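You operate a simulated robot arm through the tools that you are given. There is no shell and no other tool. Be economical: measure what you need, move in short steps, check, and stop when the job is done.

You are at the controls of a simulated two-armed robot. One attempt, no reset.

## Task
Split the blue tray in two and sort the three loose plugs by colour.
Fine: hold that tray, slide the divider to about the middle; green plugs by the yellow handle, the orange one beyond the divider; harm nothing. Set down upright: green plug, orange plug.

It is judged by the outcome, as a careful person would: the job done as asked, and still so three seconds after it is handed in. It fails if anything else is knocked over, pushed out of place, dropped, spilled or broken.

## Robot
Two 7-joint arms with fingered hands on one trunk, on a base that drives. Base frame: it is fixed to the floor where the robot stands at the start and does not move with it; the origin is under the middle of the robot, x ahead of it, y to its left, z up; the surface under the hand at the start is at about z = 90. Lengths are in cm, angles in rad, forces in N, time in s.
The left shoulder is at the start at [5.2, 17.3, 114.3], the right one opposite. With the tool pointing down near the work surface each hand reaches from about 40 to 80 cm from the robot's upright axis, wherever it stands, measured 20 degrees to its own side. Places, roughly: blue tray [50, 10, 90]; green plug (4x4x5 cm) [40, -20, 90]; orange plug [50, 175, 75]; orange plug (4x4x5 cm) [40, -30, 90]; red arm [-160, -100, 90]; red hook block [70, 40, 100]; steel grille [-125, -125, 100]; white divider [50, 0, 90]; white tray [-150, -100, 100]. Payload 3.5 kg a hand.
The tool frame of a hand sits at the grasp point between the pads (the TCP): z along the fingers, y along the line on which they close. The tips reach 2.5 cm beyond it. The gripper opens to 8.8 cm. The gripper's body begins 2.9 cm behind the TCP. The gripper is a hand of 3 fingers: y runs from the thumb to the fingers, the wrist lies at [-1.3, -9.7, -16.2] in the tool frame, and closing takes about 1.5 s.
Orientation is that of the tool frame in the base frame, as a unit quaternion [x, y, z, w]. With the fingers straight down and the wrist toward the robot, the tool's x, y and z point along [0, 1, 0], [1, 0, 0] and [0, 0, -1] of the base frame.

## Interface
- The arms move only by the tool servo_tool. It takes "left_moves", "right_moves" or both (then of equal length, played together; a hand with none holds still); each is a list of rows, each an object of numbers (a shift or turn left out is 0, a gripper value left out holds the last): "dx", "dy", "dz": the shift along the tool's x, y, z in cm; "ax", "ay", "az": the turn, a rotation vector about the tool's x, y, z in rad; "gripper": the finger opening in cm, from 0 to 8.8. In form: [{"dx": .., "dy": .., "dz": .., "ax": .., "ay": .., "az": .., "gripper": ..}, ...]. A call has 1 to 20 rows; each row shifts and turns the commanded pose from where the row before left it, along the tool's axes as they then stand. Each row takes 0.2 s and may step no farther than 5 cm and 0.15 rad from the row before; otherwise, or with a gripper value out of range, the whole call is refused. Where a pose cannot be reached the arm comes as near as it can. A force on the tool above 40 N (or 10 N above the force at the start of the call, whichever is more), or a blocked arm, ends the call early, and 0.2 s more pass. Each finger travels about 7.2 cm/s and halts on what it meets, pressing with about 28 N; the grip force reading is that of the motor and also rises with nothing between the fingers. The clock runs only during rows and for 0.2 s after the last one: add rows that do not move to give the fingers time. The reply holds the time, the measured pose of the TCP, the force on the tool along the base axes, the opening and the grip force, in the units named above and with some noise, with the torque about the TCP (base axes, N m) and any sound that the robot's microphone picked up.
- Cameras (640 x 400 px; columns grow to the right, rows downward): "scene" is now at [15.52, -0.02, 137.57]; the picture's right is [0.13, -0.99, -0.02], its down [-0.55, -0.06, -0.83] and it looks along [0.83, 0.12, -0.55] (base axes); focal length 214 px, centre (320, 200). "left" rides on the left gripper at [-5.8, -8.5, -9.9] in its tool frame; the picture's right is [-0.67, -0.35, 0.66], its down [0.69, -0.63, 0.37] and it looks along [0.29, 0.69, 0.66] (tool axes); focal length 261 px, centre (320, 200). "right" rides on the right gripper at [5.8, -8.5, -9.9] in its tool frame; the picture's right is [-0.67, 0.35, -0.66], its down [-0.69, -0.63, 0.37] and it looks along [-0.29, 0.70, 0.66] (tool axes); focal length 261 px, centre (320, 200). There is no depth. A picture from a camera that has moved, and an enlarged one, comes with that camera's place and axes in the base frame and with its lens. The place of the scene camera against the robot may be out by one fixed shift of up to 1.8 cm in any direction.
- grab_frame(camera): a new picture of that camera. No time passes.
- lift_body(by): slides the trunk up (or, below 0, down) by that many cm; the arms and the scene camera ride with it, the base frame stays. It gives what a move gives, with no picture.
- drive_base(legs): drives the robot by 1 to 6 legs, each [ahead, left, turn to the left] in cm, cm and rad, along the robot's own axes; the way and the turn of a leg run together, so that a leg with both is an arc; at most 150 cm and 3.142 rad a leg. The arms and the cameras ride along, it lands a little off, and it stops where it bumps. It gives what a move gives.
- preshape(shape, hand): the hand has 3 fingers and takes this shape, open, in about a second: jaw (thumb against the fingers, like two jaws); tri (thumb and two fingers); tip (a fingertip pinch); poke (one finger out to press); point (the index stretched); flat (the hand flat); cup (the hand cupped); fist (a fist). The gripper value then closes the fingers along that shape, each until it touches; the sizes above hold for jaw. It gives what a move gives, with no picture.
- turn_head(pan, tilt): turns the head with the scene camera to pan (to the left, within 1.501 rad either way) and tilt (down, from -0.506 to 1.204), counted from straight ahead of the robot. It gives what a move gives.
- enlarge(camera, box): a new picture of the part [left, top, right, bottom] of that camera's present view, enlarged. No time passes.
- close_job(): hands the job in; it is judged then, once.

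Go step by step. Nothing tells you exact positions but the pictures and the camera data: compare them with the known pose of the tool, close in by small moves and look again before you grip or let go. The budget is 120 turns and 92 pictures, counting those below and the enlarged ones. Unless the task says otherwise, let go and move clear before handing in, and close with one line.

The tools are called after ">>>" as a command line: name --argument value ..., lists and objects as JSON in quotes. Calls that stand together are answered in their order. servo_tool: Moves the arms, as the interface text tells. Its arguments: {"type":"object","properties":{"left_moves":{"type":"array"},"right_moves":{"type":"array"}},"required":[]} The other tools are called the same way: lift_body (by) slides the trunk up or down; preshape (shape, hand) gives the hand a shape; drive_base (legs) drives the base; turn_head (pan, tilt) turns the head that bears the scene camera; grab_frame (camera) takes a picture; enlarge (camera, box) takes an enlarged picture of a part of a camera's view; close_job () hands the job in.

At the start:

```text
clock: 0.0
left_eef_pos: [36.28, 31.24, 124.63]
left_tool_rot: [0.707, 0.707, 0.001, 0.001]
left_wrist_force: [-0.1, 0.0, -1.2]
left_moment: [0.02, 0.01, -0.03]
left_finger_gap: 8.75
left_grip_force: 0.0
left_shape: jaw
right_eef_pos: [42.8, -5.99, 120.38]
right_tool_rot: [0.707, 0.707, 0.0, -0.001]
right_wrist_force: [-1.0, 0.4, 0.3]
right_moment: [0.0, 0.01, 0.03]
right_finger_gap: 8.76
right_grip_force: 0.0
right_shape: jaw
trunk travel left (down, up): [-22.5, 23.0]
robot x, y, heading: [-0.04, 0.15, 0.001]
head pan, tilt: [0.134, 0.443]
```

scene: 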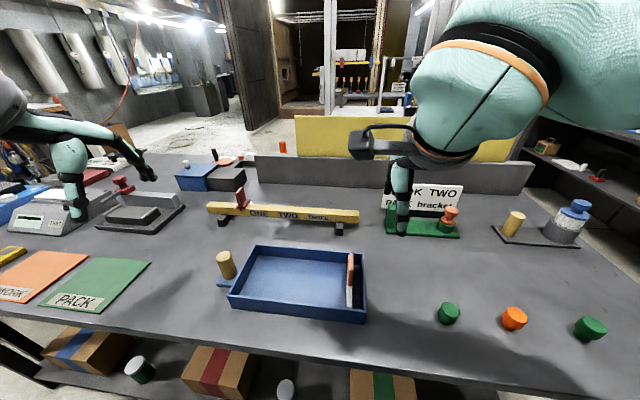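
right: 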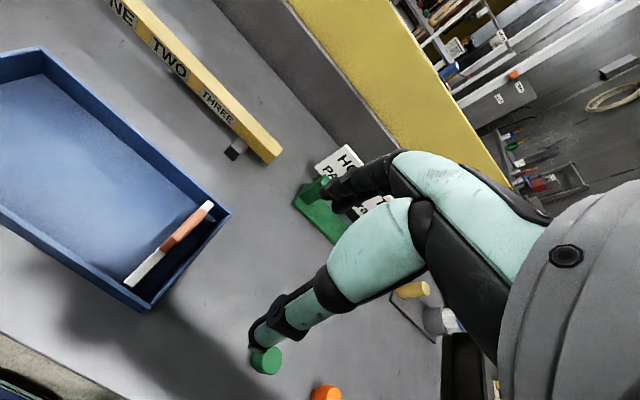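
left: 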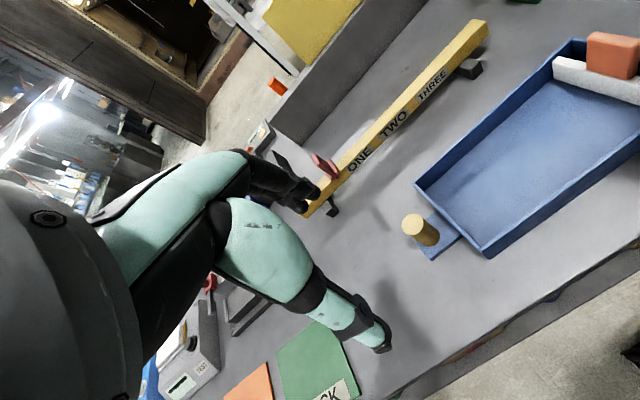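

I see the blue tray with its yellow post handle on the left, the white divider (orange grip) at its right end, and three loose plugs to the right. I'll look closer before moving.

>>> enlarge --camera "scene" --box '[200, 230, 400, 355]'

>>> enlarge --camera "scene" --box '[400, 200, 640, 350]'

```text
3.20 times, centred on (300, 292) of scene
camera zoom: at [15.52, -0.02, 137.57], right [0.13, -0.99, -0.02], down [-0.55, -0.06, -0.83], along [0.83, 0.12, -0.55], focal length 686 px, centre (384, -96)
```

zoom: 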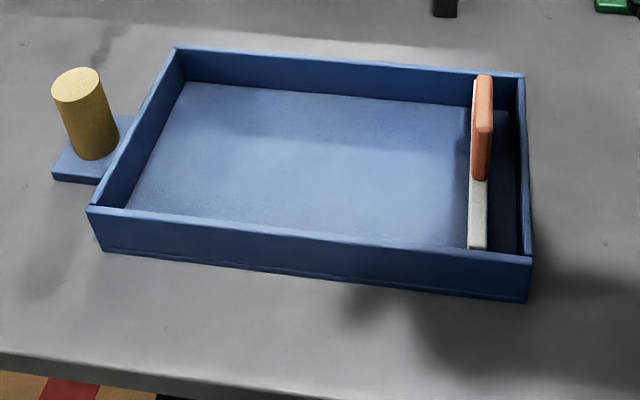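

```text
2.67 times, centred on (520, 275) of scene
camera zoom: at [15.52, -0.02, 137.57], right [0.13, -0.99, -0.02], down [-0.55, -0.06, -0.83], along [0.83, 0.12, -0.55], focal length 572 px, centre (-213, 0)
```

zoom: 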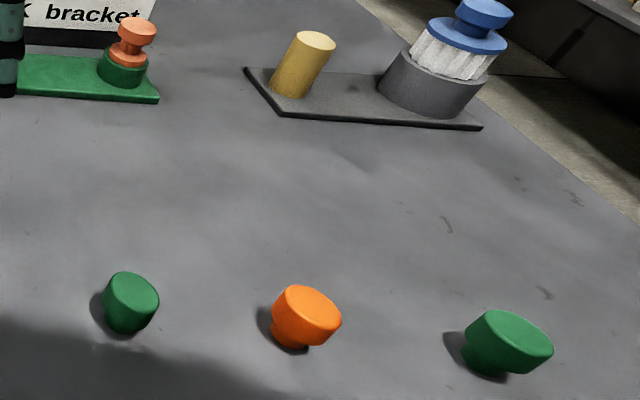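

Tray spans about x 40–55, y −5.5–24.5, rim z≈95; post at about (47.7, 28.4), divider at y≈−2; plugs near (43.5, −23), (43.6, −35), (43.2, −49). I'll bring the left hand over the post and turn the right hand to pinch the divider grip along y, staying high.

>>> servo_tool --left_moves '[{"dy": 3, "dx": -0.9, "dz": 2}, {"dy": 3, "dx": -0.9, "dz": 2}, {"dy": 3, "dx": -1, "dz": 2}, {"dy": 2.4, "dz": 2}, {"dz": 3}, {"dz": 3}, {}, {}, {}, {}, {}, {}, {}, {}]' --right_moves '[{"dy": 2.5, "dx": 2}, {"dy": 2.5, "dx": 2}, {"az": -0.1428}, {"az": -0.1428}, {"az": -0.1428}, {"az": -0.1428}, {"az": -0.1428}, {"az": -0.1428}, {"az": -0.1428}, {"az": -0.1428}, {"az": -0.1428}, {"az": -0.1428}, {"az": -0.1428}, {}]'

```text
clock: 3.0
left_eef_pos: [47.76, 28.46, 110.66]
left_tool_rot: [0.707, 0.707, 0.001, 0.001]
left_wrist_force: [-0.4, -0.1, 0.4]
left_moment: [-0.02, -0.05, 0.01]
left_finger_gap: 8.78
left_grip_force: 0.1
left_shape: jaw
right_eef_pos: [47.84, -2.05, 120.49]
right_tool_rot: [0.393, 0.919, 0.0, 0.0]
right_wrist_force: [0.5, -0.2, 0.1]
right_moment: [-0.01, 0.02, 0.0]
right_finger_gap: 8.77
right_grip_force: 0.0
right_shape: jaw
right hand out of reach, approached as far as the arm can: row 8, 9, 10, 11, 12, 13
trunk travel left (down, up): [-22.5, 23.0]
robot x, y, heading: [-0.11, -0.21, 0.002]
head pan, tilt: [0.134, 0.443]
```

The left hand is over the post, but the right hand turned only about 45° before reaching a limit. I'll look through all cameras.

>>> grab_frame --camera "left"

>>> grab_frame --camera "right"

>>> grab_frame --camera "scene"

```text
86 pictures are left
camera left: at [39.22, 22.43, 120.51], right [-0.35, -0.67, -0.66], down [-0.63, 0.69, -0.37], along [0.7, 0.29, -0.66], focal length 261 px, centre (320, 200)
```

left: 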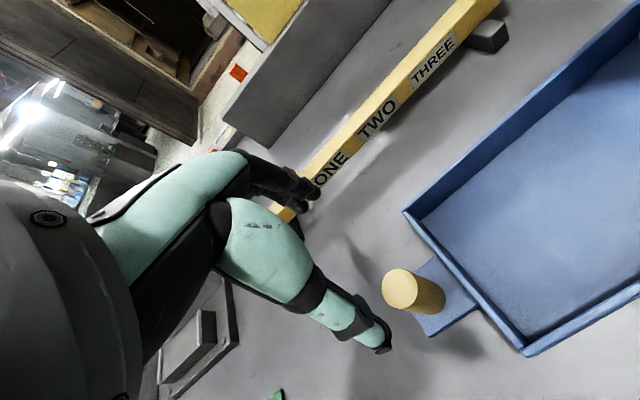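

```text
85 pictures are left
camera right: at [37.57, -3.73, 130.28], right [0.72, -0.24, 0.65], down [0.02, -0.93, -0.37], along [0.7, 0.27, -0.66], focal length 261 px, centre (320, 200)
```

right: 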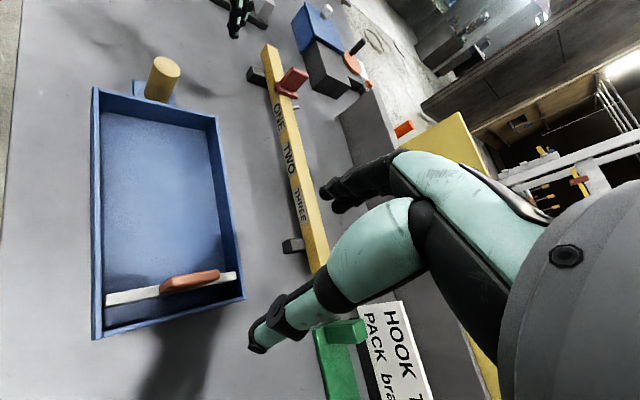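

```text
84 pictures are left
camera scene: at [15.52, -0.02, 137.57], right [0.13, -0.99, -0.02], down [-0.55, -0.06, -0.83], along [0.83, 0.12, -0.55], focal length 214 px, centre (320, 200)
```

scene: 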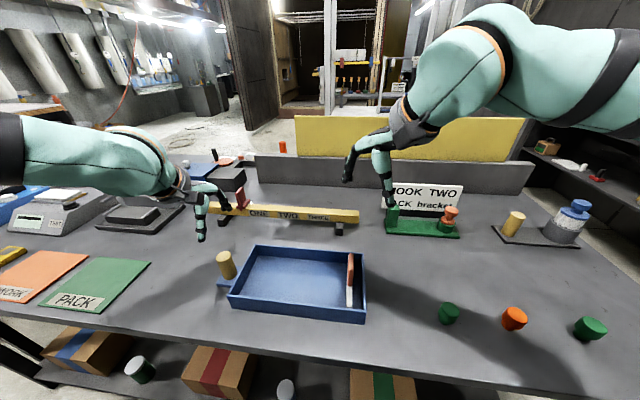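

The wrist camera puts the post at (47.9, 29.7) and shows the scene camera reads y about 1.3 too low. The divider grip is near (48, −0.8), about 4.5 cm long in x; I'll zoom on the hand and the grip.

>>> enlarge --camera "scene" --box '[310, 100, 470, 220]'

>>> enlarge --camera "right" --box '[80, 230, 280, 355]'

```text
3.33 times, centred on (390, 160) of scene
camera zoom: at [15.52, -0.02, 137.57], right [0.13, -0.99, -0.02], down [-0.55, -0.06, -0.83], along [0.83, 0.12, -0.55], focal length 715 px, centre (87, 333)
```

zoom: 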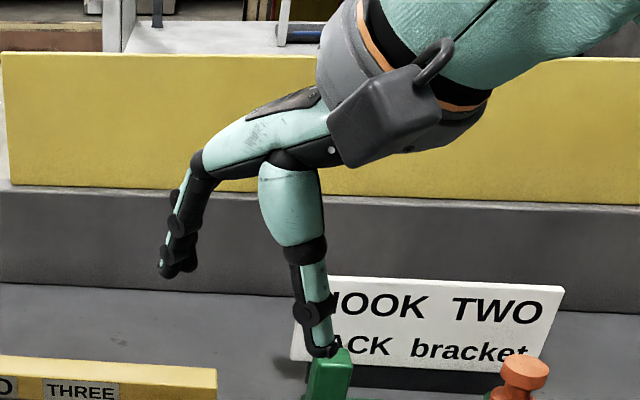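

```text
3.20 times, centred on (180, 292) of right
camera zoom: at [37.57, -3.73, 130.28], right [0.72, -0.24, 0.65], down [0.02, -0.93, -0.37], along [0.7, 0.27, -0.66], focal length 834 px, centre (768, -96)
```

zoom: 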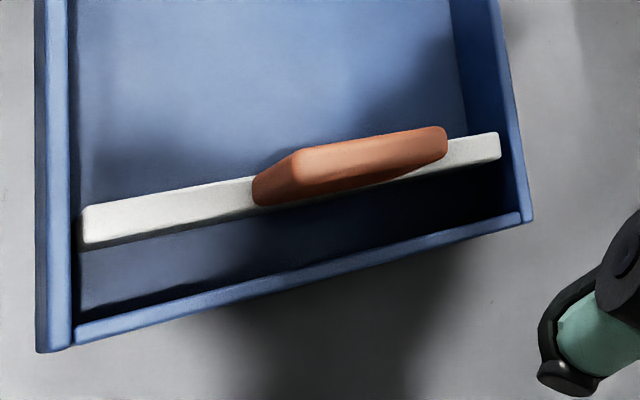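

I'll lower the right hand to z≈106 and try the rest of the turn there. At the same time I'll centre the left hand over the post and descend partway.

>>> servo_tool --left_moves '[{"dx": 1.25, "dz": 2}, {"dz": 3}, {"dz": 3}, {"dz": 2}, {}, {}, {}, {}, {}, {}, {}]' --right_moves '[{"dz": 3}, {"dz": 3}, {"dz": 3}, {"dz": 3}, {"dz": 2}, {"az": -0.1}, {"az": -0.1}, {"az": -0.1}, {"az": -0.1}, {}, {}]'

```text
clock: 5.4
left_eef_pos: [47.58, 29.57, 100.64]
left_tool_rot: [0.707, 0.707, 0.0, 0.001]
left_wrist_force: [0.6, 0.9, 0.7]
left_moment: [0.01, 0.0, -0.02]
left_finger_gap: 8.77
left_grip_force: 0.1
left_shape: jaw
right_eef_pos: [47.96, -2.04, 106.46]
right_tool_rot: [0.3, 0.954, 0.0, -0.001]
right_wrist_force: [-0.6, -1.0, 0.3]
right_moment: [-0.02, 0.02, 0.01]
right_finger_gap: 8.76
right_grip_force: 0.2
right_shape: jaw
right hand out of reach, approached as far as the arm can: row 8, 9
trunk travel left (down, up): [-22.5, 23.0]
robot x, y, heading: [0.06, -0.27, 0.002]
head pan, tilt: [0.134, 0.443]
```

At this height the right hand stops at about 55° of yaw. I'll inspect the finger pads to see whether the default yaw, pinching the grip end to end, would work.

>>> enlarge --camera "left" --box '[200, 120, 480, 370]'

>>> enlarge --camera "right" --box '[160, 130, 440, 380]'

```text
1.60 times, centred on (340, 245) of left
camera zoom: at [39.0, 23.7, 110.47], right [-0.35, -0.67, -0.66], down [-0.63, 0.69, -0.37], along [0.7, 0.29, -0.66], focal length 417 px, centre (288, 128)
```

zoom: 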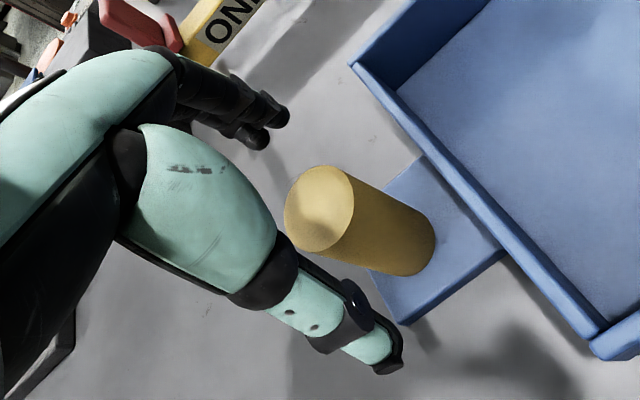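

```text
1.60 times, centred on (300, 255) of right
camera zoom: at [38.17, -5.61, 116.36], right [0.75, -0.1, 0.65], down [0.2, -0.91, -0.37], along [0.63, 0.41, -0.66], focal length 417 px, centre (352, 112)
```

zoom: 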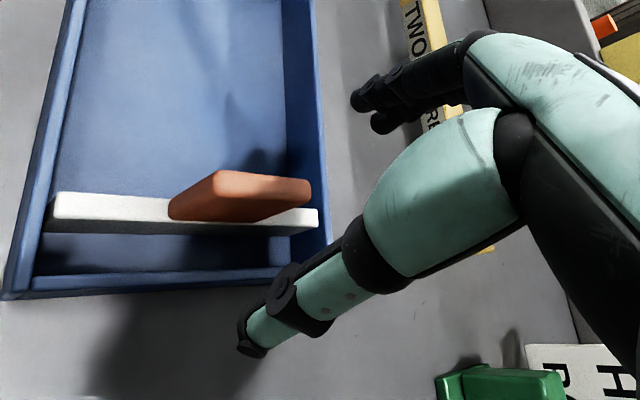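

Post centring is good (post ≈ (47.6, 29.5)). The two fingertips sit close together, so pinching the divider grip end to end (along x) works at default yaw. I'll turn the right hand back, and lower the left hand and close it on the post.

>>> servo_tool --left_moves '[{"dz": 1.5}, {"dz": 1.5}, {"dz": 1.2}, {}, {"gripper": 6}, {"gripper": 4.5}, {"gripper": 3}, {"gripper": 2}, {"gripper": 1.5}, {}, {}, {}]' --right_moves '[{"az": 0.1376}, {"az": 0.1376}, {"az": 0.1376}, {"az": 0.1376}, {"az": 0.1376}, {"az": 0.1376}, {"az": 0.1376}, {"dx": 1.3}, {}, {}, {}, {}]'

>>> grab_frame --camera "right"

>>> grab_frame --camera "left"

```text
clock: 8.0
left_eef_pos: [47.56, 29.83, 96.4]
left_tool_rot: [0.707, 0.707, 0.001, 0.001]
left_wrist_force: [0.5, 0.2, -0.1]
left_moment: [0.01, -0.01, 0.03]
left_finger_gap: 2.66
left_grip_force: 28.0
left_shape: jaw
right_eef_pos: [47.96, -0.73, 106.31]
right_tool_rot: [0.707, 0.707, 0.001, -0.002]
right_wrist_force: [-0.4, 0.3, 0.9]
right_moment: [-0.02, 0.0, 0.0]
right_finger_gap: 8.76
right_grip_force: 0.1
right_shape: jaw
trunk travel left (down, up): [-22.5, 23.0]
robot x, y, heading: [0.34, -0.05, 0.001]
head pan, tilt: [0.134, 0.443]
```

```text
79 pictures are left
camera right: at [39.29, 5.06, 116.32], right [0.35, -0.67, 0.65], down [-0.63, -0.68, -0.37], along [0.69, -0.29, -0.66], focal length 261 px, centre (320, 200)
```

right: 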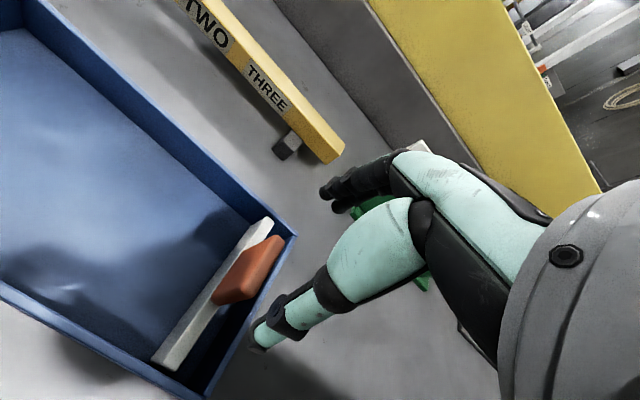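

```text
78 pictures are left
camera left: at [39.02, 23.75, 106.29], right [-0.35, -0.67, -0.66], down [-0.63, 0.69, -0.37], along [0.7, 0.29, -0.66], focal length 261 px, centre (320, 200)
```

left: 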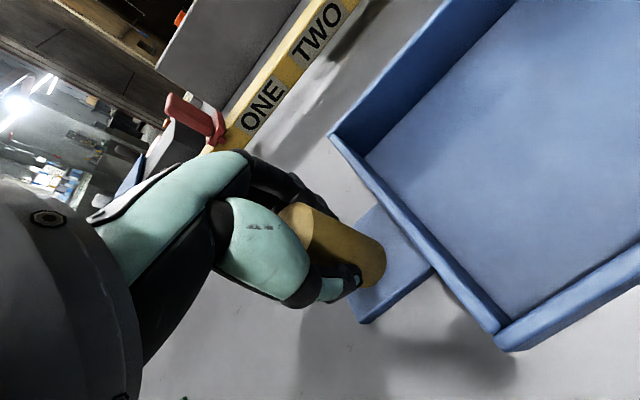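

The left hand holds the post. I'll zoom on the divider grip to centre the right hand over it.

>>> enlarge --camera "right" --box '[140, 200, 340, 400]'

>>> enlarge --camera "scene" --box '[280, 200, 440, 330]'

```text
2.00 times, centred on (240, 300) of right
camera zoom: at [39.29, 5.06, 116.32], right [0.35, -0.67, 0.65], down [-0.63, -0.68, -0.37], along [0.69, -0.29, -0.66], focal length 521 px, centre (480, 0)
```

zoom: 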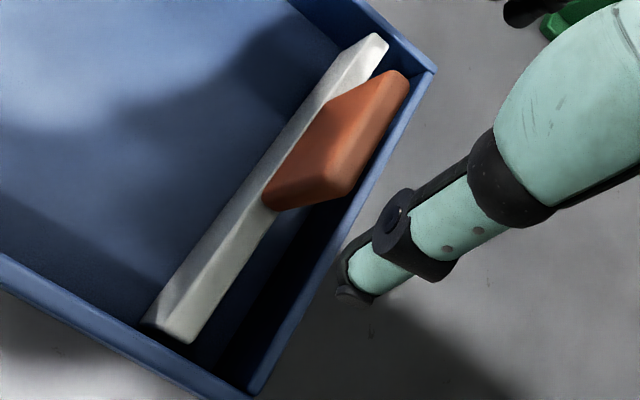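

```text
3.08 times, centred on (360, 265) of scene
camera zoom: at [15.55, 0.0, 137.57], right [0.13, -0.99, -0.02], down [-0.55, -0.06, -0.83], along [0.83, 0.12, -0.55], focal length 660 px, centre (197, 0)
```

zoom: 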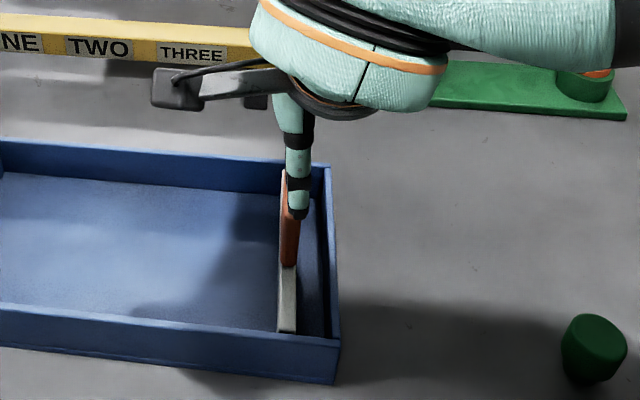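

Grip centre is about (48.0, −0.9) with its top near z 99.5. I'll descend to z≈98.2 and close on it.

>>> servo_tool --right_moves '[{"dx": -0.2, "dz": 2}, {"dz": 2}, {"dz": 2}, {"dz": 1.2}, {"dz": 0.8}, {"gripper": 7}, {"gripper": 6}, {"gripper": 5}, {"gripper": 4}, {"gripper": 3}, {"gripper": 2.5}, {}, {}, {}]'

>>> grab_frame --camera "right"

>>> grab_frame --camera "scene"

```text
clock: 11.0
left_eef_pos: [47.64, 29.83, 96.52]
left_tool_rot: [0.707, 0.707, 0.001, 0.001]
left_wrist_force: [-0.3, -1.0, -0.2]
left_moment: [0.0, -0.03, 0.01]
left_finger_gap: 2.65
left_grip_force: 27.8
left_shape: jaw
right_eef_pos: [47.87, -0.88, 98.42]
right_tool_rot: [0.708, 0.707, 0.0, -0.002]
right_wrist_force: [0.1, -0.4, 0.6]
right_moment: [0.04, 0.01, -0.11]
right_finger_gap: 2.77
right_grip_force: 28.1
right_shape: jaw
trunk travel left (down, up): [-22.5, 23.0]
robot x, y, heading: [-0.07, -0.08, 0.004]
head pan, tilt: [0.134, 0.443]
```

```text
75 pictures are left
camera right: at [39.26, 4.91, 108.3], right [0.35, -0.67, 0.65], down [-0.63, -0.68, -0.37], along [0.69, -0.29, -0.66], focal length 261 px, centre (320, 200)
```

right: 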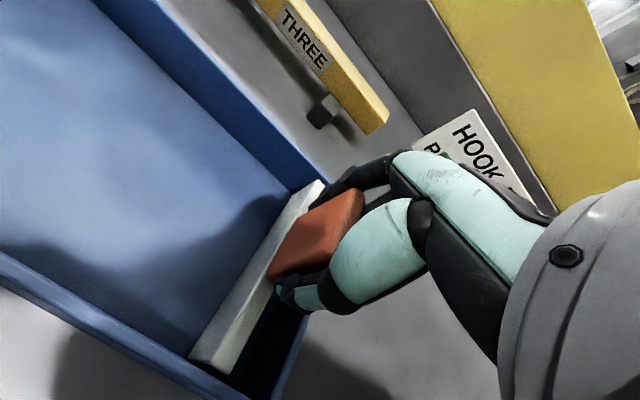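

```text
74 pictures are left
camera scene: at [15.56, -0.01, 137.57], right [0.13, -0.99, -0.02], down [-0.55, -0.06, -0.83], along [0.83, 0.12, -0.55], focal length 214 px, centre (320, 200)
```

scene: 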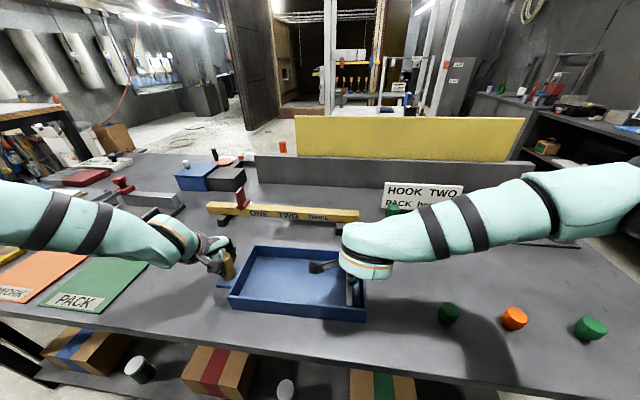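

The grip is pinched at its two ends. I'll slide it slowly toward +y while the left hand holds the post.

>>> servo_tool --right_moves '[{"dx": 0.5}, {"dx": 0.7}, {"dx": 0.7}, {"dx": 0.7}, {"dx": 0.4}, {}]'

>>> grab_frame --camera "right"

```text
clock: 12.4
left_eef_pos: [47.64, 29.78, 96.37]
left_tool_rot: [0.707, 0.707, 0.001, 0.001]
left_wrist_force: [0.5, 0.9, 0.0]
left_moment: [0.04, -0.04, 0.06]
left_finger_gap: 2.65
left_grip_force: 28.3
left_shape: jaw
right_eef_pos: [47.98, 2.2, 98.42]
right_tool_rot: [0.707, 0.707, 0.001, -0.001]
right_wrist_force: [-1.3, -0.3, -0.5]
right_moment: [0.02, 0.01, -0.14]
right_finger_gap: 2.76
right_grip_force: 28.6
right_shape: jaw
trunk travel left (down, up): [-22.5, 23.0]
robot x, y, heading: [0.02, 0.21, 0.0]
head pan, tilt: [0.134, 0.443]
```

```text
73 pictures are left
camera right: at [39.29, 8.01, 108.29], right [0.35, -0.67, 0.65], down [-0.63, -0.69, -0.37], along [0.69, -0.28, -0.66], focal length 261 px, centre (320, 200)
```

right: 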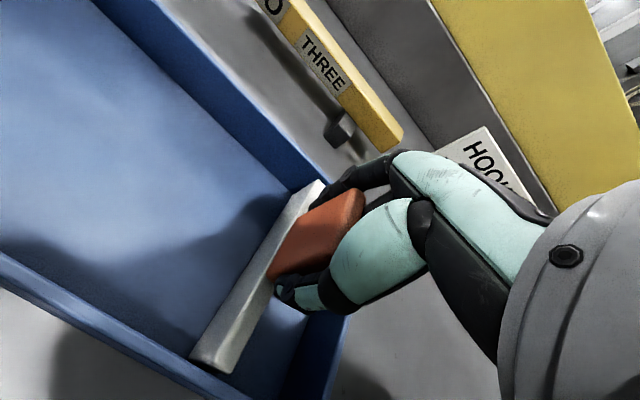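

The divider follows cleanly. I'll continue to y≈10.5.

>>> servo_tool --right_moves '[{"dx": 0.7}, {"dx": 0.8}, {"dx": 0.8}, {"dx": 0.8}, {"dx": 0.8}, {"dx": 0.8}, {"dx": 0.8}, {"dx": 0.8}, {"dx": 0.8}, {"dx": 0.7}, {"dx": 0.5}, {}, {}]'

>>> grab_frame --camera "right"

>>> grab_frame --camera "scene"

```text
clock: 15.2
left_eef_pos: [47.69, 29.71, 96.39]
left_tool_rot: [0.707, 0.707, 0.0, 0.0]
left_wrist_force: [0.3, 0.1, -0.2]
left_moment: [-0.01, 0.01, 0.06]
left_finger_gap: 2.65
left_grip_force: 28.0
left_shape: jaw
right_eef_pos: [47.75, 10.34, 98.4]
right_tool_rot: [0.708, 0.707, 0.0, -0.001]
right_wrist_force: [-0.2, -0.5, 0.3]
right_moment: [0.01, 0.01, -0.1]
right_finger_gap: 2.73
right_grip_force: 27.0
right_shape: jaw
trunk travel left (down, up): [-22.5, 23.0]
robot x, y, heading: [-0.1, 0.29, 0.003]
head pan, tilt: [0.134, 0.443]
```

```text
72 pictures are left
camera right: at [39.2, 16.23, 108.3], right [0.35, -0.67, 0.65], down [-0.63, -0.68, -0.37], along [0.69, -0.28, -0.66], focal length 261 px, centre (320, 200)
```

right: 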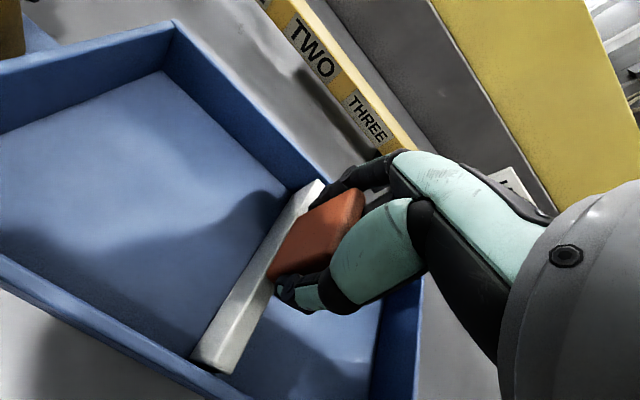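

```text
71 pictures are left
camera scene: at [15.56, 0.0, 137.57], right [0.13, -0.99, -0.02], down [-0.55, -0.06, -0.83], along [0.83, 0.12, -0.55], focal length 214 px, centre (320, 200)
```

scene: 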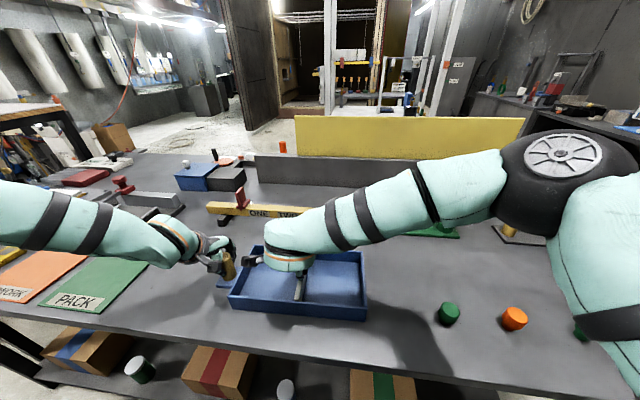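

The divider sits at the middle of the tray. I'll open the right hand, rise straight up and head toward the first green plug, with the left still holding the tray.

>>> servo_tool --right_moves '[{"gripper": 4}, {"gripper": 6}, {"gripper": 8}, {"gripper": 8.7}, {}, {"dz": -2}, {"dz": -3}, {"dz": -4}, {"dz": -4}, {"dz": -2}, {}]'

>>> servo_tool --right_moves '[{"dx": -4, "dy": -0.5}, {"dx": -4, "dy": -0.5}, {"dx": -4, "dy": -0.5}, {"dx": -4, "dy": -0.5}, {"dx": -4, "dy": -0.5}, {"dx": -4, "dy": -0.5}, {"dx": -4, "dy": -0.5}, {"dx": -4, "dy": -0.5}, {}, {}]'

>>> grab_frame --camera "right"

>>> grab_frame --camera "scene"

```text
clock: 17.6
left_eef_pos: [47.63, 29.77, 96.4]
left_tool_rot: [0.707, 0.707, 0.0, 0.001]
left_wrist_force: [0.2, 0.4, 0.5]
left_moment: [0.02, -0.01, 0.05]
left_finger_gap: 2.66
left_grip_force: 28.3
left_shape: jaw
right_eef_pos: [47.7, 10.42, 113.5]
right_tool_rot: [0.707, 0.707, 0.0, -0.002]
right_wrist_force: [-0.1, 0.1, -0.1]
right_moment: [-0.02, 0.02, 0.01]
right_finger_gap: 8.64
right_grip_force: 0.0
right_shape: jaw
trunk travel left (down, up): [-22.5, 23.0]
robot x, y, heading: [0.21, 0.17, 0.001]
head pan, tilt: [0.134, 0.443]
```

```text
clock: 19.8
left_eef_pos: [47.54, 29.65, 96.37]
left_tool_rot: [0.707, 0.707, 0.0, 0.0]
left_wrist_force: [0.1, 0.5, -1.7]
left_moment: [-0.03, -0.01, 0.02]
left_finger_gap: 2.64
left_grip_force: 28.2
left_shape: jaw
right_eef_pos: [43.95, -21.63, 113.24]
right_tool_rot: [0.707, 0.707, 0.0, -0.001]
right_wrist_force: [-0.1, 0.4, 0.7]
right_moment: [0.01, -0.01, -0.01]
right_finger_gap: 8.68
right_grip_force: 0.0
right_shape: jaw
trunk travel left (down, up): [-22.5, 23.0]
robot x, y, heading: [-0.15, -0.03, -0.002]
head pan, tilt: [0.134, 0.443]
```

```text
70 pictures are left
camera right: at [35.21, -15.81, 123.2], right [0.35, -0.67, 0.65], down [-0.63, -0.68, -0.37], along [0.69, -0.29, -0.66], focal length 261 px, centre (320, 200)
```

right: 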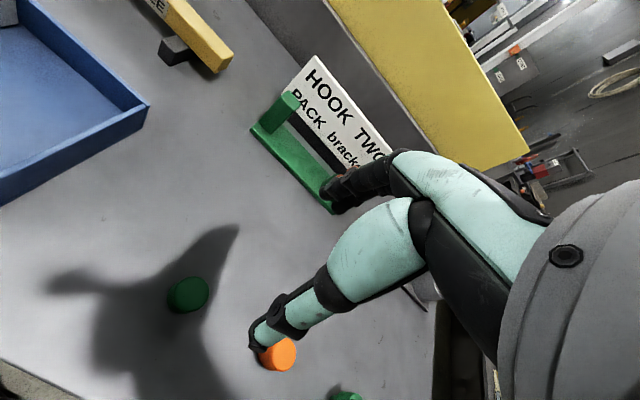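

```text
69 pictures are left
camera scene: at [15.53, -0.04, 137.57], right [0.13, -0.99, -0.02], down [-0.55, -0.06, -0.83], along [0.83, 0.12, -0.55], focal length 214 px, centre (320, 200)
```

scene: 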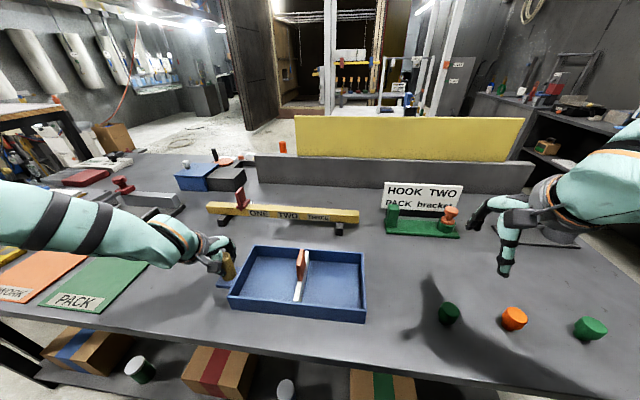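

The divider is centred. I'll zoom in on the plugs for position and shape.

>>> enlarge --camera "right" --box '[140, 250, 380, 400]'

```text
2.67 times, centred on (260, 325) of right
camera zoom: at [35.21, -15.81, 123.2], right [0.35, -0.67, 0.65], down [-0.63, -0.68, -0.37], along [0.69, -0.29, -0.66], focal length 695 px, centre (480, -133)
```

zoom: 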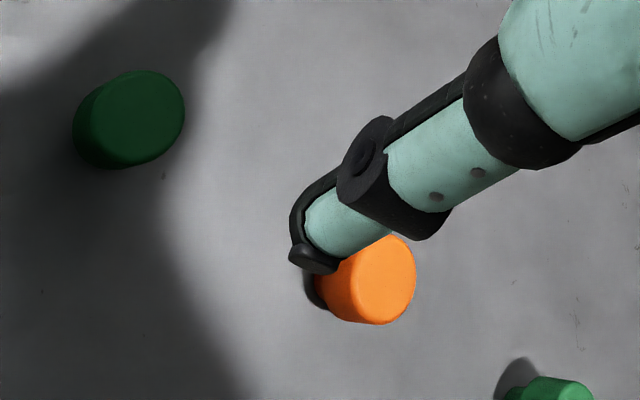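

Green 1 is at about (42.75, −21.3). The left hand's camera would crowd the right hand near the post, so I'll release the post and withdraw the left hand upward, while lowering the right over green 1.

>>> servo_tool --left_moves '[{"gripper": 4}, {"gripper": 6}, {"gripper": 8}, {"gripper": 8.7}, {}, {"dz": -2}, {"dz": -4}, {"dz": -4}, {"dz": -4}, {"dz": -4, "dx": 3}, {"dz": -4, "dx": 4, "dy": -3}, {"dx": 4, "dy": -4}, {"dx": 2, "dy": -4}]' --right_moves '[{"dy": -1.2, "dx": 0.3}, {"dz": 3}, {"dz": 3}, {"dz": 3}, {"dz": 3}, {}, {}, {}, {}, {}, {}, {}, {}]'

>>> enlarge --camera "right" --box '[140, 150, 440, 400]'

>>> grab_frame --camera "scene"

```text
refused: row 11 steps farther than a row can; nothing moved
```

```text
1.60 times, centred on (290, 275) of right
camera zoom: at [35.21, -15.81, 123.2], right [0.35, -0.67, 0.65], down [-0.63, -0.68, -0.37], along [0.69, -0.29, -0.66], focal length 417 px, centre (368, 80)
```

zoom: 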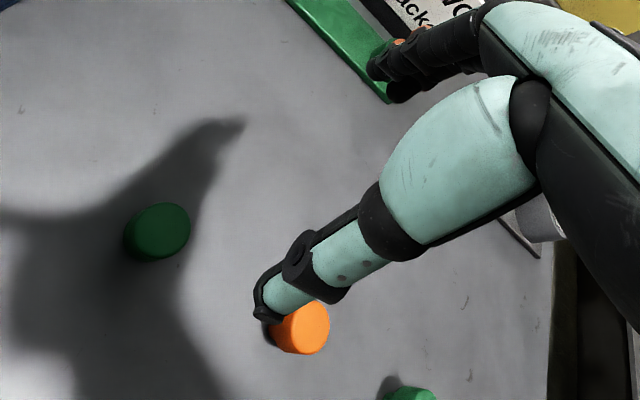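

```text
66 pictures are left
camera scene: at [15.53, -0.04, 137.57], right [0.13, -0.99, -0.02], down [-0.55, -0.06, -0.83], along [0.83, 0.12, -0.55], focal length 214 px, centre (320, 200)
```

scene: 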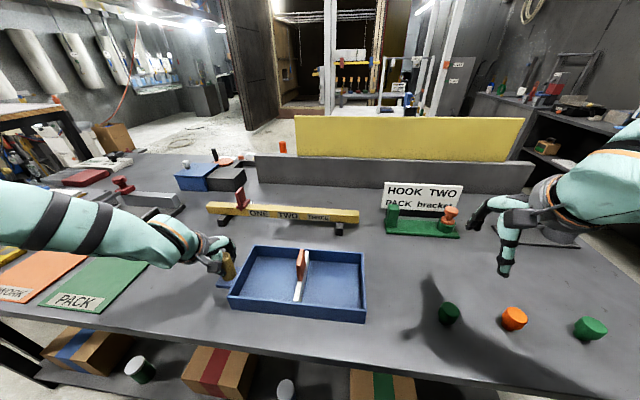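

That call was refused because one step was too long, and nothing moved. I'll repeat it with shorter rows.

>>> servo_tool --left_moves '[{"gripper": 4}, {"gripper": 6}, {"gripper": 8}, {"gripper": 8.7}, {}, {"dz": -2}, {"dz": -4}, {"dz": -4}, {"dz": -4}, {"dz": -3, "dx": 2}, {"dz": -3, "dx": 2, "dy": -3}, {"dx": 2, "dy": -4}, {"dx": 2, "dy": -4}]' --right_moves '[{"dy": -1.2, "dx": 0.3}, {"dz": 3}, {"dz": 3}, {"dz": 3}, {"dz": 3}, {}, {}, {}, {}, {}, {}, {}, {}]'

>>> enlarge --camera "right" --box '[140, 150, 440, 400]'

>>> grab_frame --camera "scene"

```text
clock: 22.6
left_eef_pos: [36.4, 37.21, 116.62]
left_tool_rot: [0.708, 0.706, 0.002, 0.001]
left_wrist_force: [-0.7, -0.2, -0.1]
left_moment: [0.02, 0.01, 0.0]
left_finger_gap: 8.67
left_grip_force: 0.0
left_shape: jaw
right_eef_pos: [42.43, -21.3, 101.43]
right_tool_rot: [0.708, 0.706, 0.001, -0.001]
right_wrist_force: [1.2, -0.5, -0.2]
right_moment: [-0.02, -0.02, 0.03]
right_finger_gap: 8.68
right_grip_force: 0.0
right_shape: jaw
trunk travel left (down, up): [-22.5, 23.0]
robot x, y, heading: [-0.07, 0.02, 0.0]
head pan, tilt: [0.134, 0.443]
```

```text
1.60 times, centred on (290, 275) of right
camera zoom: at [33.89, -15.57, 111.34], right [0.35, -0.67, 0.65], down [-0.63, -0.68, -0.37], along [0.69, -0.28, -0.66], focal length 417 px, centre (368, 80)
```

zoom: 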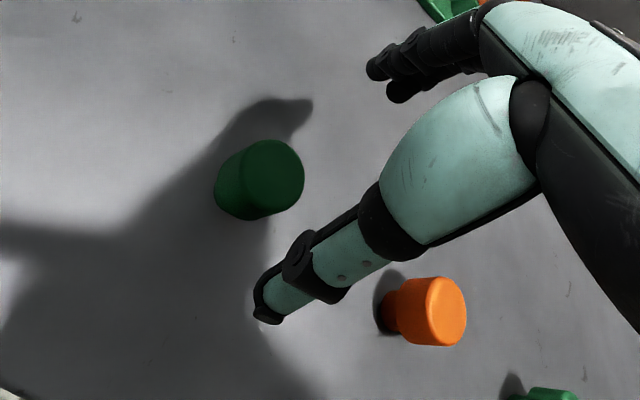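

```text
64 pictures are left
camera scene: at [15.3, -0.17, 137.61], right [0.13, -0.99, -0.02], down [-0.55, -0.06, -0.84], along [0.83, 0.12, -0.55], focal length 214 px, centre (320, 200)
```

scene: 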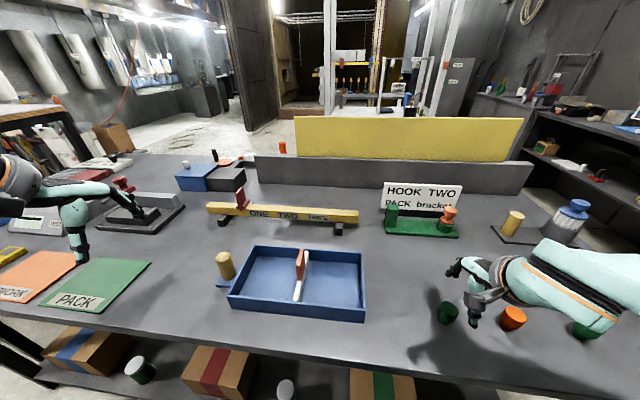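

The plugs are caps on narrower stems, standing upright. Green 1 is at about (42.6, −21.0); I'll lower onto it and close.

>>> servo_tool --right_moves '[{"dx": 0.3, "dy": 0.2}, {"dz": 2}, {"dz": 2}, {"dz": 2}, {"dz": 1}, {"dz": 0.8}, {}, {"gripper": 6.5}, {"gripper": 5}, {"gripper": 4}, {"gripper": 3}, {"gripper": 2}, {}, {}, {}, {}]'

>>> enlarge --camera "right" --box '[140, 150, 440, 400]'

```text
clock: 26.0
left_eef_pos: [36.63, 37.39, 116.34]
left_tool_rot: [0.707, 0.707, 0.001, 0.001]
left_wrist_force: [0.2, 0.4, 0.2]
left_moment: [0.01, 0.02, -0.02]
left_finger_gap: 8.66
left_grip_force: 0.1
left_shape: jaw
right_eef_pos: [42.77, -21.02, 93.61]
right_tool_rot: [0.708, 0.707, -0.001, -0.001]
right_wrist_force: [-0.9, -0.1, 0.0]
right_moment: [-0.03, 0.02, 0.02]
right_finger_gap: 2.38
right_grip_force: 27.6
right_shape: jaw
trunk travel left (down, up): [-22.5, 23.0]
robot x, y, heading: [-0.01, -0.13, -0.004]
head pan, tilt: [0.134, 0.443]
```

```text
1.60 times, centred on (290, 275) of right
camera zoom: at [34.14, -15.17, 103.58], right [0.35, -0.67, 0.65], down [-0.63, -0.68, -0.37], along [0.69, -0.28, -0.66], focal length 417 px, centre (368, 80)
```

zoom: 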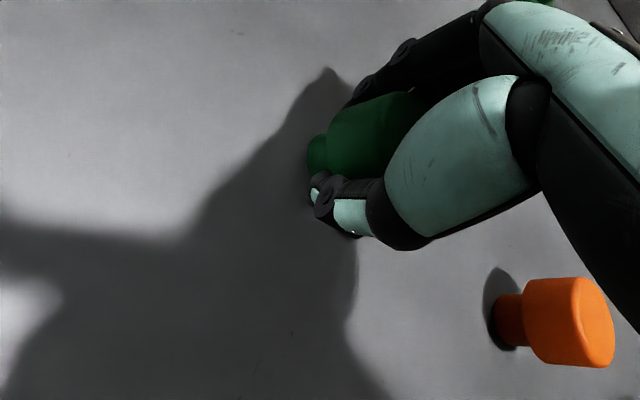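

The hand is closed on green 1. I'll lift it and check that it hangs upright.

>>> servo_tool --right_moves '[{"dz": -1}, {"dz": -2}, {"dz": -3}, {"dz": -4}, {"dz": -4}, {}]'

>>> enlarge --camera "right" --box '[140, 150, 440, 400]'

>>> enlarge --camera "scene" --box '[400, 200, 640, 350]'

```text
clock: 27.4
left_eef_pos: [36.6, 37.47, 116.44]
left_tool_rot: [0.707, 0.707, 0.0, 0.0]
left_wrist_force: [0.0, -0.3, -1.0]
left_moment: [0.0, 0.0, 0.01]
left_finger_gap: 8.69
left_grip_force: 0.1
left_shape: jaw
right_eef_pos: [42.66, -21.04, 107.65]
right_tool_rot: [0.707, 0.708, 0.0, -0.001]
right_wrist_force: [0.6, -0.2, -0.2]
right_moment: [0.0, 0.0, 0.02]
right_finger_gap: 2.39
right_grip_force: 27.5
right_shape: jaw
trunk travel left (down, up): [-22.5, 23.0]
robot x, y, heading: [0.02, 0.01, -0.001]
head pan, tilt: [0.134, 0.443]
```

```text
1.60 times, centred on (290, 275) of right
camera zoom: at [34.05, -15.23, 117.59], right [0.35, -0.67, 0.65], down [-0.63, -0.68, -0.37], along [0.69, -0.28, -0.66], focal length 417 px, centre (368, 80)
```

zoom: 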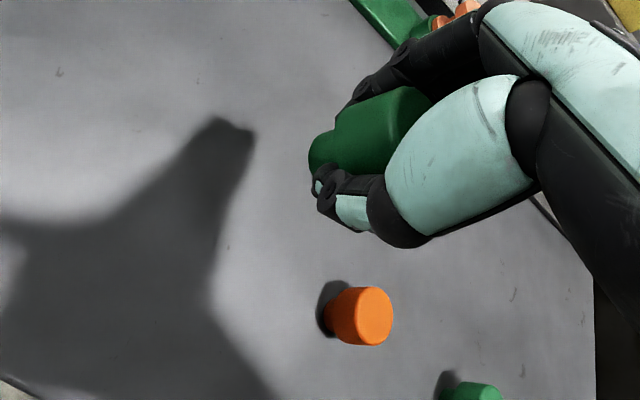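

```text
2.67 times, centred on (520, 275) of scene
camera zoom: at [15.55, -0.05, 137.56], right [0.13, -0.99, -0.02], down [-0.55, -0.06, -0.83], along [0.83, 0.12, -0.55], focal length 572 px, centre (-213, 0)
```

zoom: 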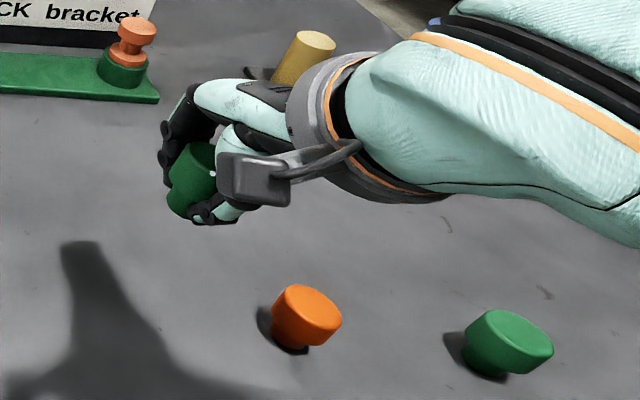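

Green 1 is held upright. I'll carry it over the divider side at z≈110 to (47.7, 20.8) in the handle-side compartment.

>>> servo_tool --right_moves '[{"dz": -2.5}, {"dx": 4, "dy": 0.5}, {"dx": 4, "dy": 0.5}, {"dx": 4, "dy": 0.5}, {"dx": 4, "dy": 0.5}, {"dx": 4, "dy": 0.5}, {"dx": 4, "dy": 0.5}, {"dx": 4, "dy": 0.5}, {"dx": 4, "dy": 0.5}, {"dx": 4, "dy": 0.5}, {"dx": 4, "dy": 0.5}, {"dx": 1.8}, {}, {}]'

>>> grab_frame --camera "right"

>>> grab_frame --camera "scene"

```text
clock: 30.6
left_eef_pos: [36.74, 37.48, 116.52]
left_tool_rot: [0.707, 0.707, 0.0, 0.001]
left_wrist_force: [0.4, -0.1, -1.0]
left_moment: [0.01, -0.02, -0.03]
left_finger_gap: 8.67
left_grip_force: 0.0
left_shape: jaw
right_eef_pos: [50.48, 18.31, 112.25]
right_tool_rot: [0.728, 0.685, 0.019, -0.014]
right_wrist_force: [-0.1, -0.1, -0.3]
right_moment: [-0.02, 0.0, 0.01]
right_finger_gap: 2.29
right_grip_force: 27.6
right_shape: jaw
trunk travel left (down, up): [-22.5, 23.0]
robot x, y, heading: [-0.17, -0.15, 0.004]
head pan, tilt: [0.134, 0.443]
stopped in row 14 (right hand): the arm was blocked; the commanded pose is now the measured one
```

```text
60 pictures are left
camera right: at [42.16, 24.23, 122.49], right [0.3, -0.72, 0.63], down [-0.67, -0.63, -0.4], along [0.68, -0.3, -0.67], focal length 261 px, centre (320, 200)
```

right: 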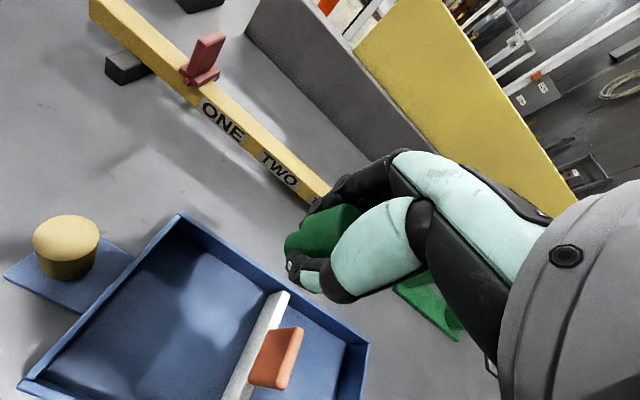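

```text
59 pictures are left
camera scene: at [15.55, -0.07, 137.57], right [0.13, -0.99, -0.02], down [-0.55, -0.06, -0.83], along [0.83, 0.12, -0.55], focal length 214 px, centre (320, 200)
```

scene: 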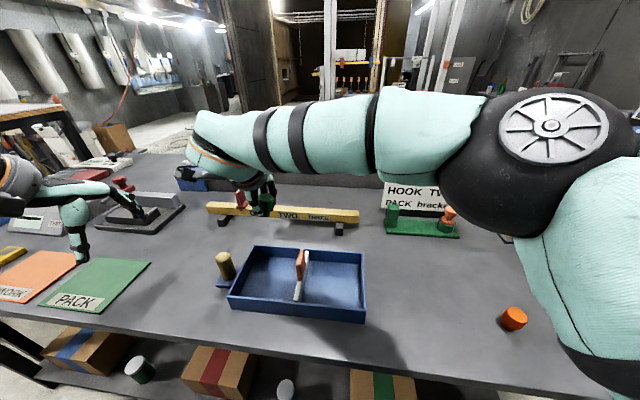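

The right arm ran out of range at y≈18 and the hand skewed a few degrees, but the plug is still held and nothing was touched. I'll back off toward y≈8, straighten the hand, then shift the base left so the tray is easier to reach.

>>> servo_tool --right_moves '[{"dx": -2.5, "dy": -0.7}, {"dx": -2.5, "dy": -0.7}, {"dx": -2.5, "dy": -0.7, "ax": 0.007, "ay": -0.047, "az": -0.061}, {"dx": -2, "dy": -0.7}, {}, {}]'

```text
clock: 32.0
left_eef_pos: [36.65, 37.45, 116.35]
left_tool_rot: [0.707, 0.707, 0.001, 0.0]
left_wrist_force: [-0.7, -0.3, 0.0]
left_moment: [-0.02, 0.01, 0.0]
left_finger_gap: 8.68
left_grip_force: 0.0
left_shape: jaw
right_eef_pos: [47.13, 9.34, 111.87]
right_tool_rot: [0.706, 0.708, -0.001, 0.002]
right_wrist_force: [0.1, 0.3, -0.6]
right_moment: [-0.03, 0.0, -0.04]
right_finger_gap: 2.26
right_grip_force: 27.8
right_shape: jaw
trunk travel left (down, up): [-22.5, 23.0]
robot x, y, heading: [-0.17, 0.16, 0.0]
head pan, tilt: [0.134, 0.443]
```

The hand is straight again. I'll drive the base 14 cm to the left with both hands high.

>>> drive_base --legs '[[0, 14, 0]]'

>>> grab_frame --camera "right"

>>> grab_frame --camera "scene"

```text
clock: 33.3
left_eef_pos: [36.79, 51.18, 116.45]
left_tool_rot: [0.708, 0.706, 0.001, 0.0]
left_wrist_force: [-0.8, 0.5, 0.3]
left_moment: [0.05, -0.01, -0.03]
left_finger_gap: 8.67
left_grip_force: 0.1
left_shape: jaw
right_eef_pos: [47.22, 22.89, 111.85]
right_tool_rot: [0.706, 0.708, -0.001, 0.001]
right_wrist_force: [-0.2, 0.2, -0.3]
right_moment: [0.03, 0.01, -0.01]
right_finger_gap: 2.31
right_grip_force: 27.8
right_shape: jaw
trunk travel left (down, up): [-22.5, 23.0]
robot x, y, heading: [0.18, 13.58, -0.001]
head pan, tilt: [0.134, 0.443]
```

```text
58 pictures are left
camera right: at [38.55, 28.68, 121.75], right [0.35, -0.67, 0.66], down [-0.63, -0.69, -0.36], along [0.7, -0.29, -0.66], focal length 261 px, centre (320, 200)
```

right: 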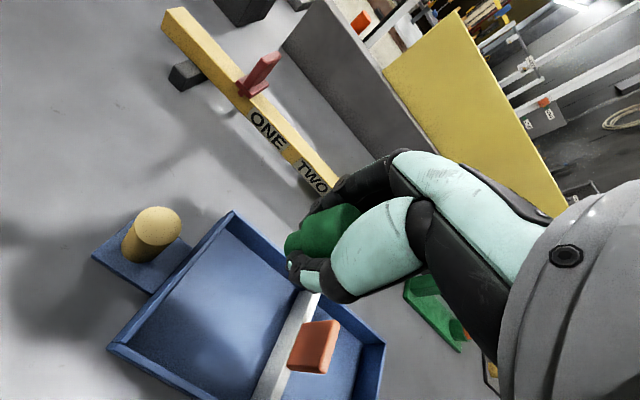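

```text
57 pictures are left
camera scene: at [15.54, 13.64, 137.57], right [0.13, -0.99, -0.02], down [-0.55, -0.05, -0.83], along [0.83, 0.12, -0.55], focal length 214 px, centre (320, 200)
```

scene: 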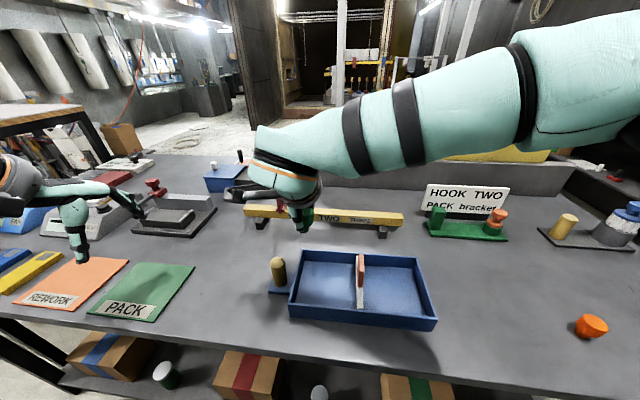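

Tray position is confirmed (left wall at y≈25.8). I'll move to y≈20.8 and descend until the plug is just above the tray floor.

>>> servo_tool --right_moves '[{"dx": -2.1, "dy": 0.2}, {"dz": 4}, {"dz": 4}, {"dz": 3}, {"dz": 2}, {"dz": 1.5}, {}]'

>>> grab_frame --camera "right"

>>> enlarge --camera "scene" --box '[240, 200, 460, 350]'

```text
clock: 34.9
left_eef_pos: [36.76, 51.27, 116.26]
left_tool_rot: [0.708, 0.706, 0.001, 0.0]
left_wrist_force: [-0.5, -0.7, -0.1]
left_moment: [0.03, -0.01, 0.0]
left_finger_gap: 8.69
left_grip_force: 0.1
left_shape: jaw
right_eef_pos: [47.42, 20.83, 97.49]
right_tool_rot: [0.706, 0.708, -0.001, 0.003]
right_wrist_force: [-0.1, 0.2, -1.2]
right_moment: [-0.01, 0.0, 0.0]
right_finger_gap: 2.26
right_grip_force: 27.9
right_shape: jaw
trunk travel left (down, up): [-22.5, 23.0]
robot x, y, heading: [0.06, 13.49, -0.004]
head pan, tilt: [0.134, 0.443]
```

```text
56 pictures are left
camera right: at [38.73, 26.54, 107.28], right [0.35, -0.67, 0.66], down [-0.63, -0.69, -0.36], along [0.7, -0.29, -0.66], focal length 261 px, centre (320, 200)
```

right: 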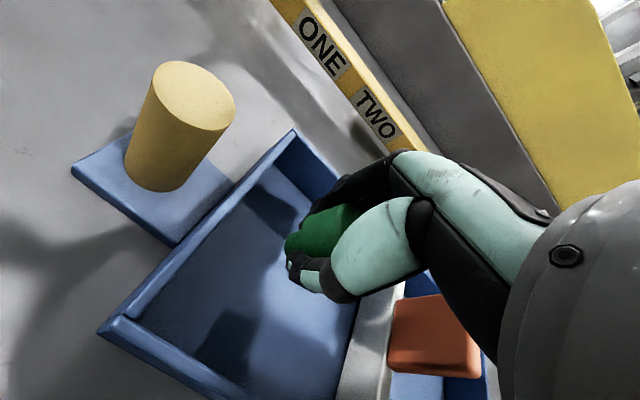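

```text
2.67 times, centred on (350, 275) of scene
camera zoom: at [15.53, 13.78, 137.58], right [0.13, -0.99, -0.02], down [-0.55, -0.06, -0.83], along [0.83, 0.12, -0.55], focal length 572 px, centre (240, 0)
```

zoom: 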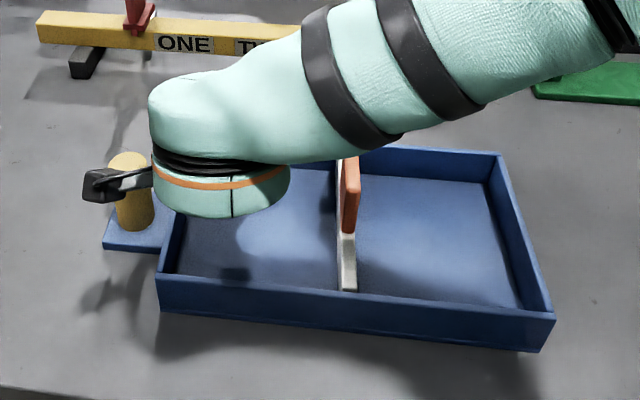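

Everything has clearance. I'll lower the last bit in small steps, watching the force.

>>> servo_tool --right_moves '[{"dz": 1}, {"dz": 0.8}, {"dz": 0.4}, {"dz": 0.3}, {}, {}]'

```text
clock: 36.3
left_eef_pos: [36.69, 51.2, 116.45]
left_tool_rot: [0.709, 0.705, 0.001, 0.001]
left_wrist_force: [-0.8, -0.4, 0.0]
left_moment: [0.01, -0.01, 0.01]
left_finger_gap: 8.7
left_grip_force: 0.0
left_shape: jaw
right_eef_pos: [47.36, 20.78, 94.93]
right_tool_rot: [0.707, 0.708, 0.0, 0.002]
right_wrist_force: [-0.3, 0.5, 0.1]
right_moment: [0.01, 0.0, 0.01]
right_finger_gap: 2.26
right_grip_force: 28.1
right_shape: jaw
trunk travel left (down, up): [-22.5, 23.0]
robot x, y, heading: [0.21, 13.95, -0.004]
head pan, tilt: [0.134, 0.443]
```

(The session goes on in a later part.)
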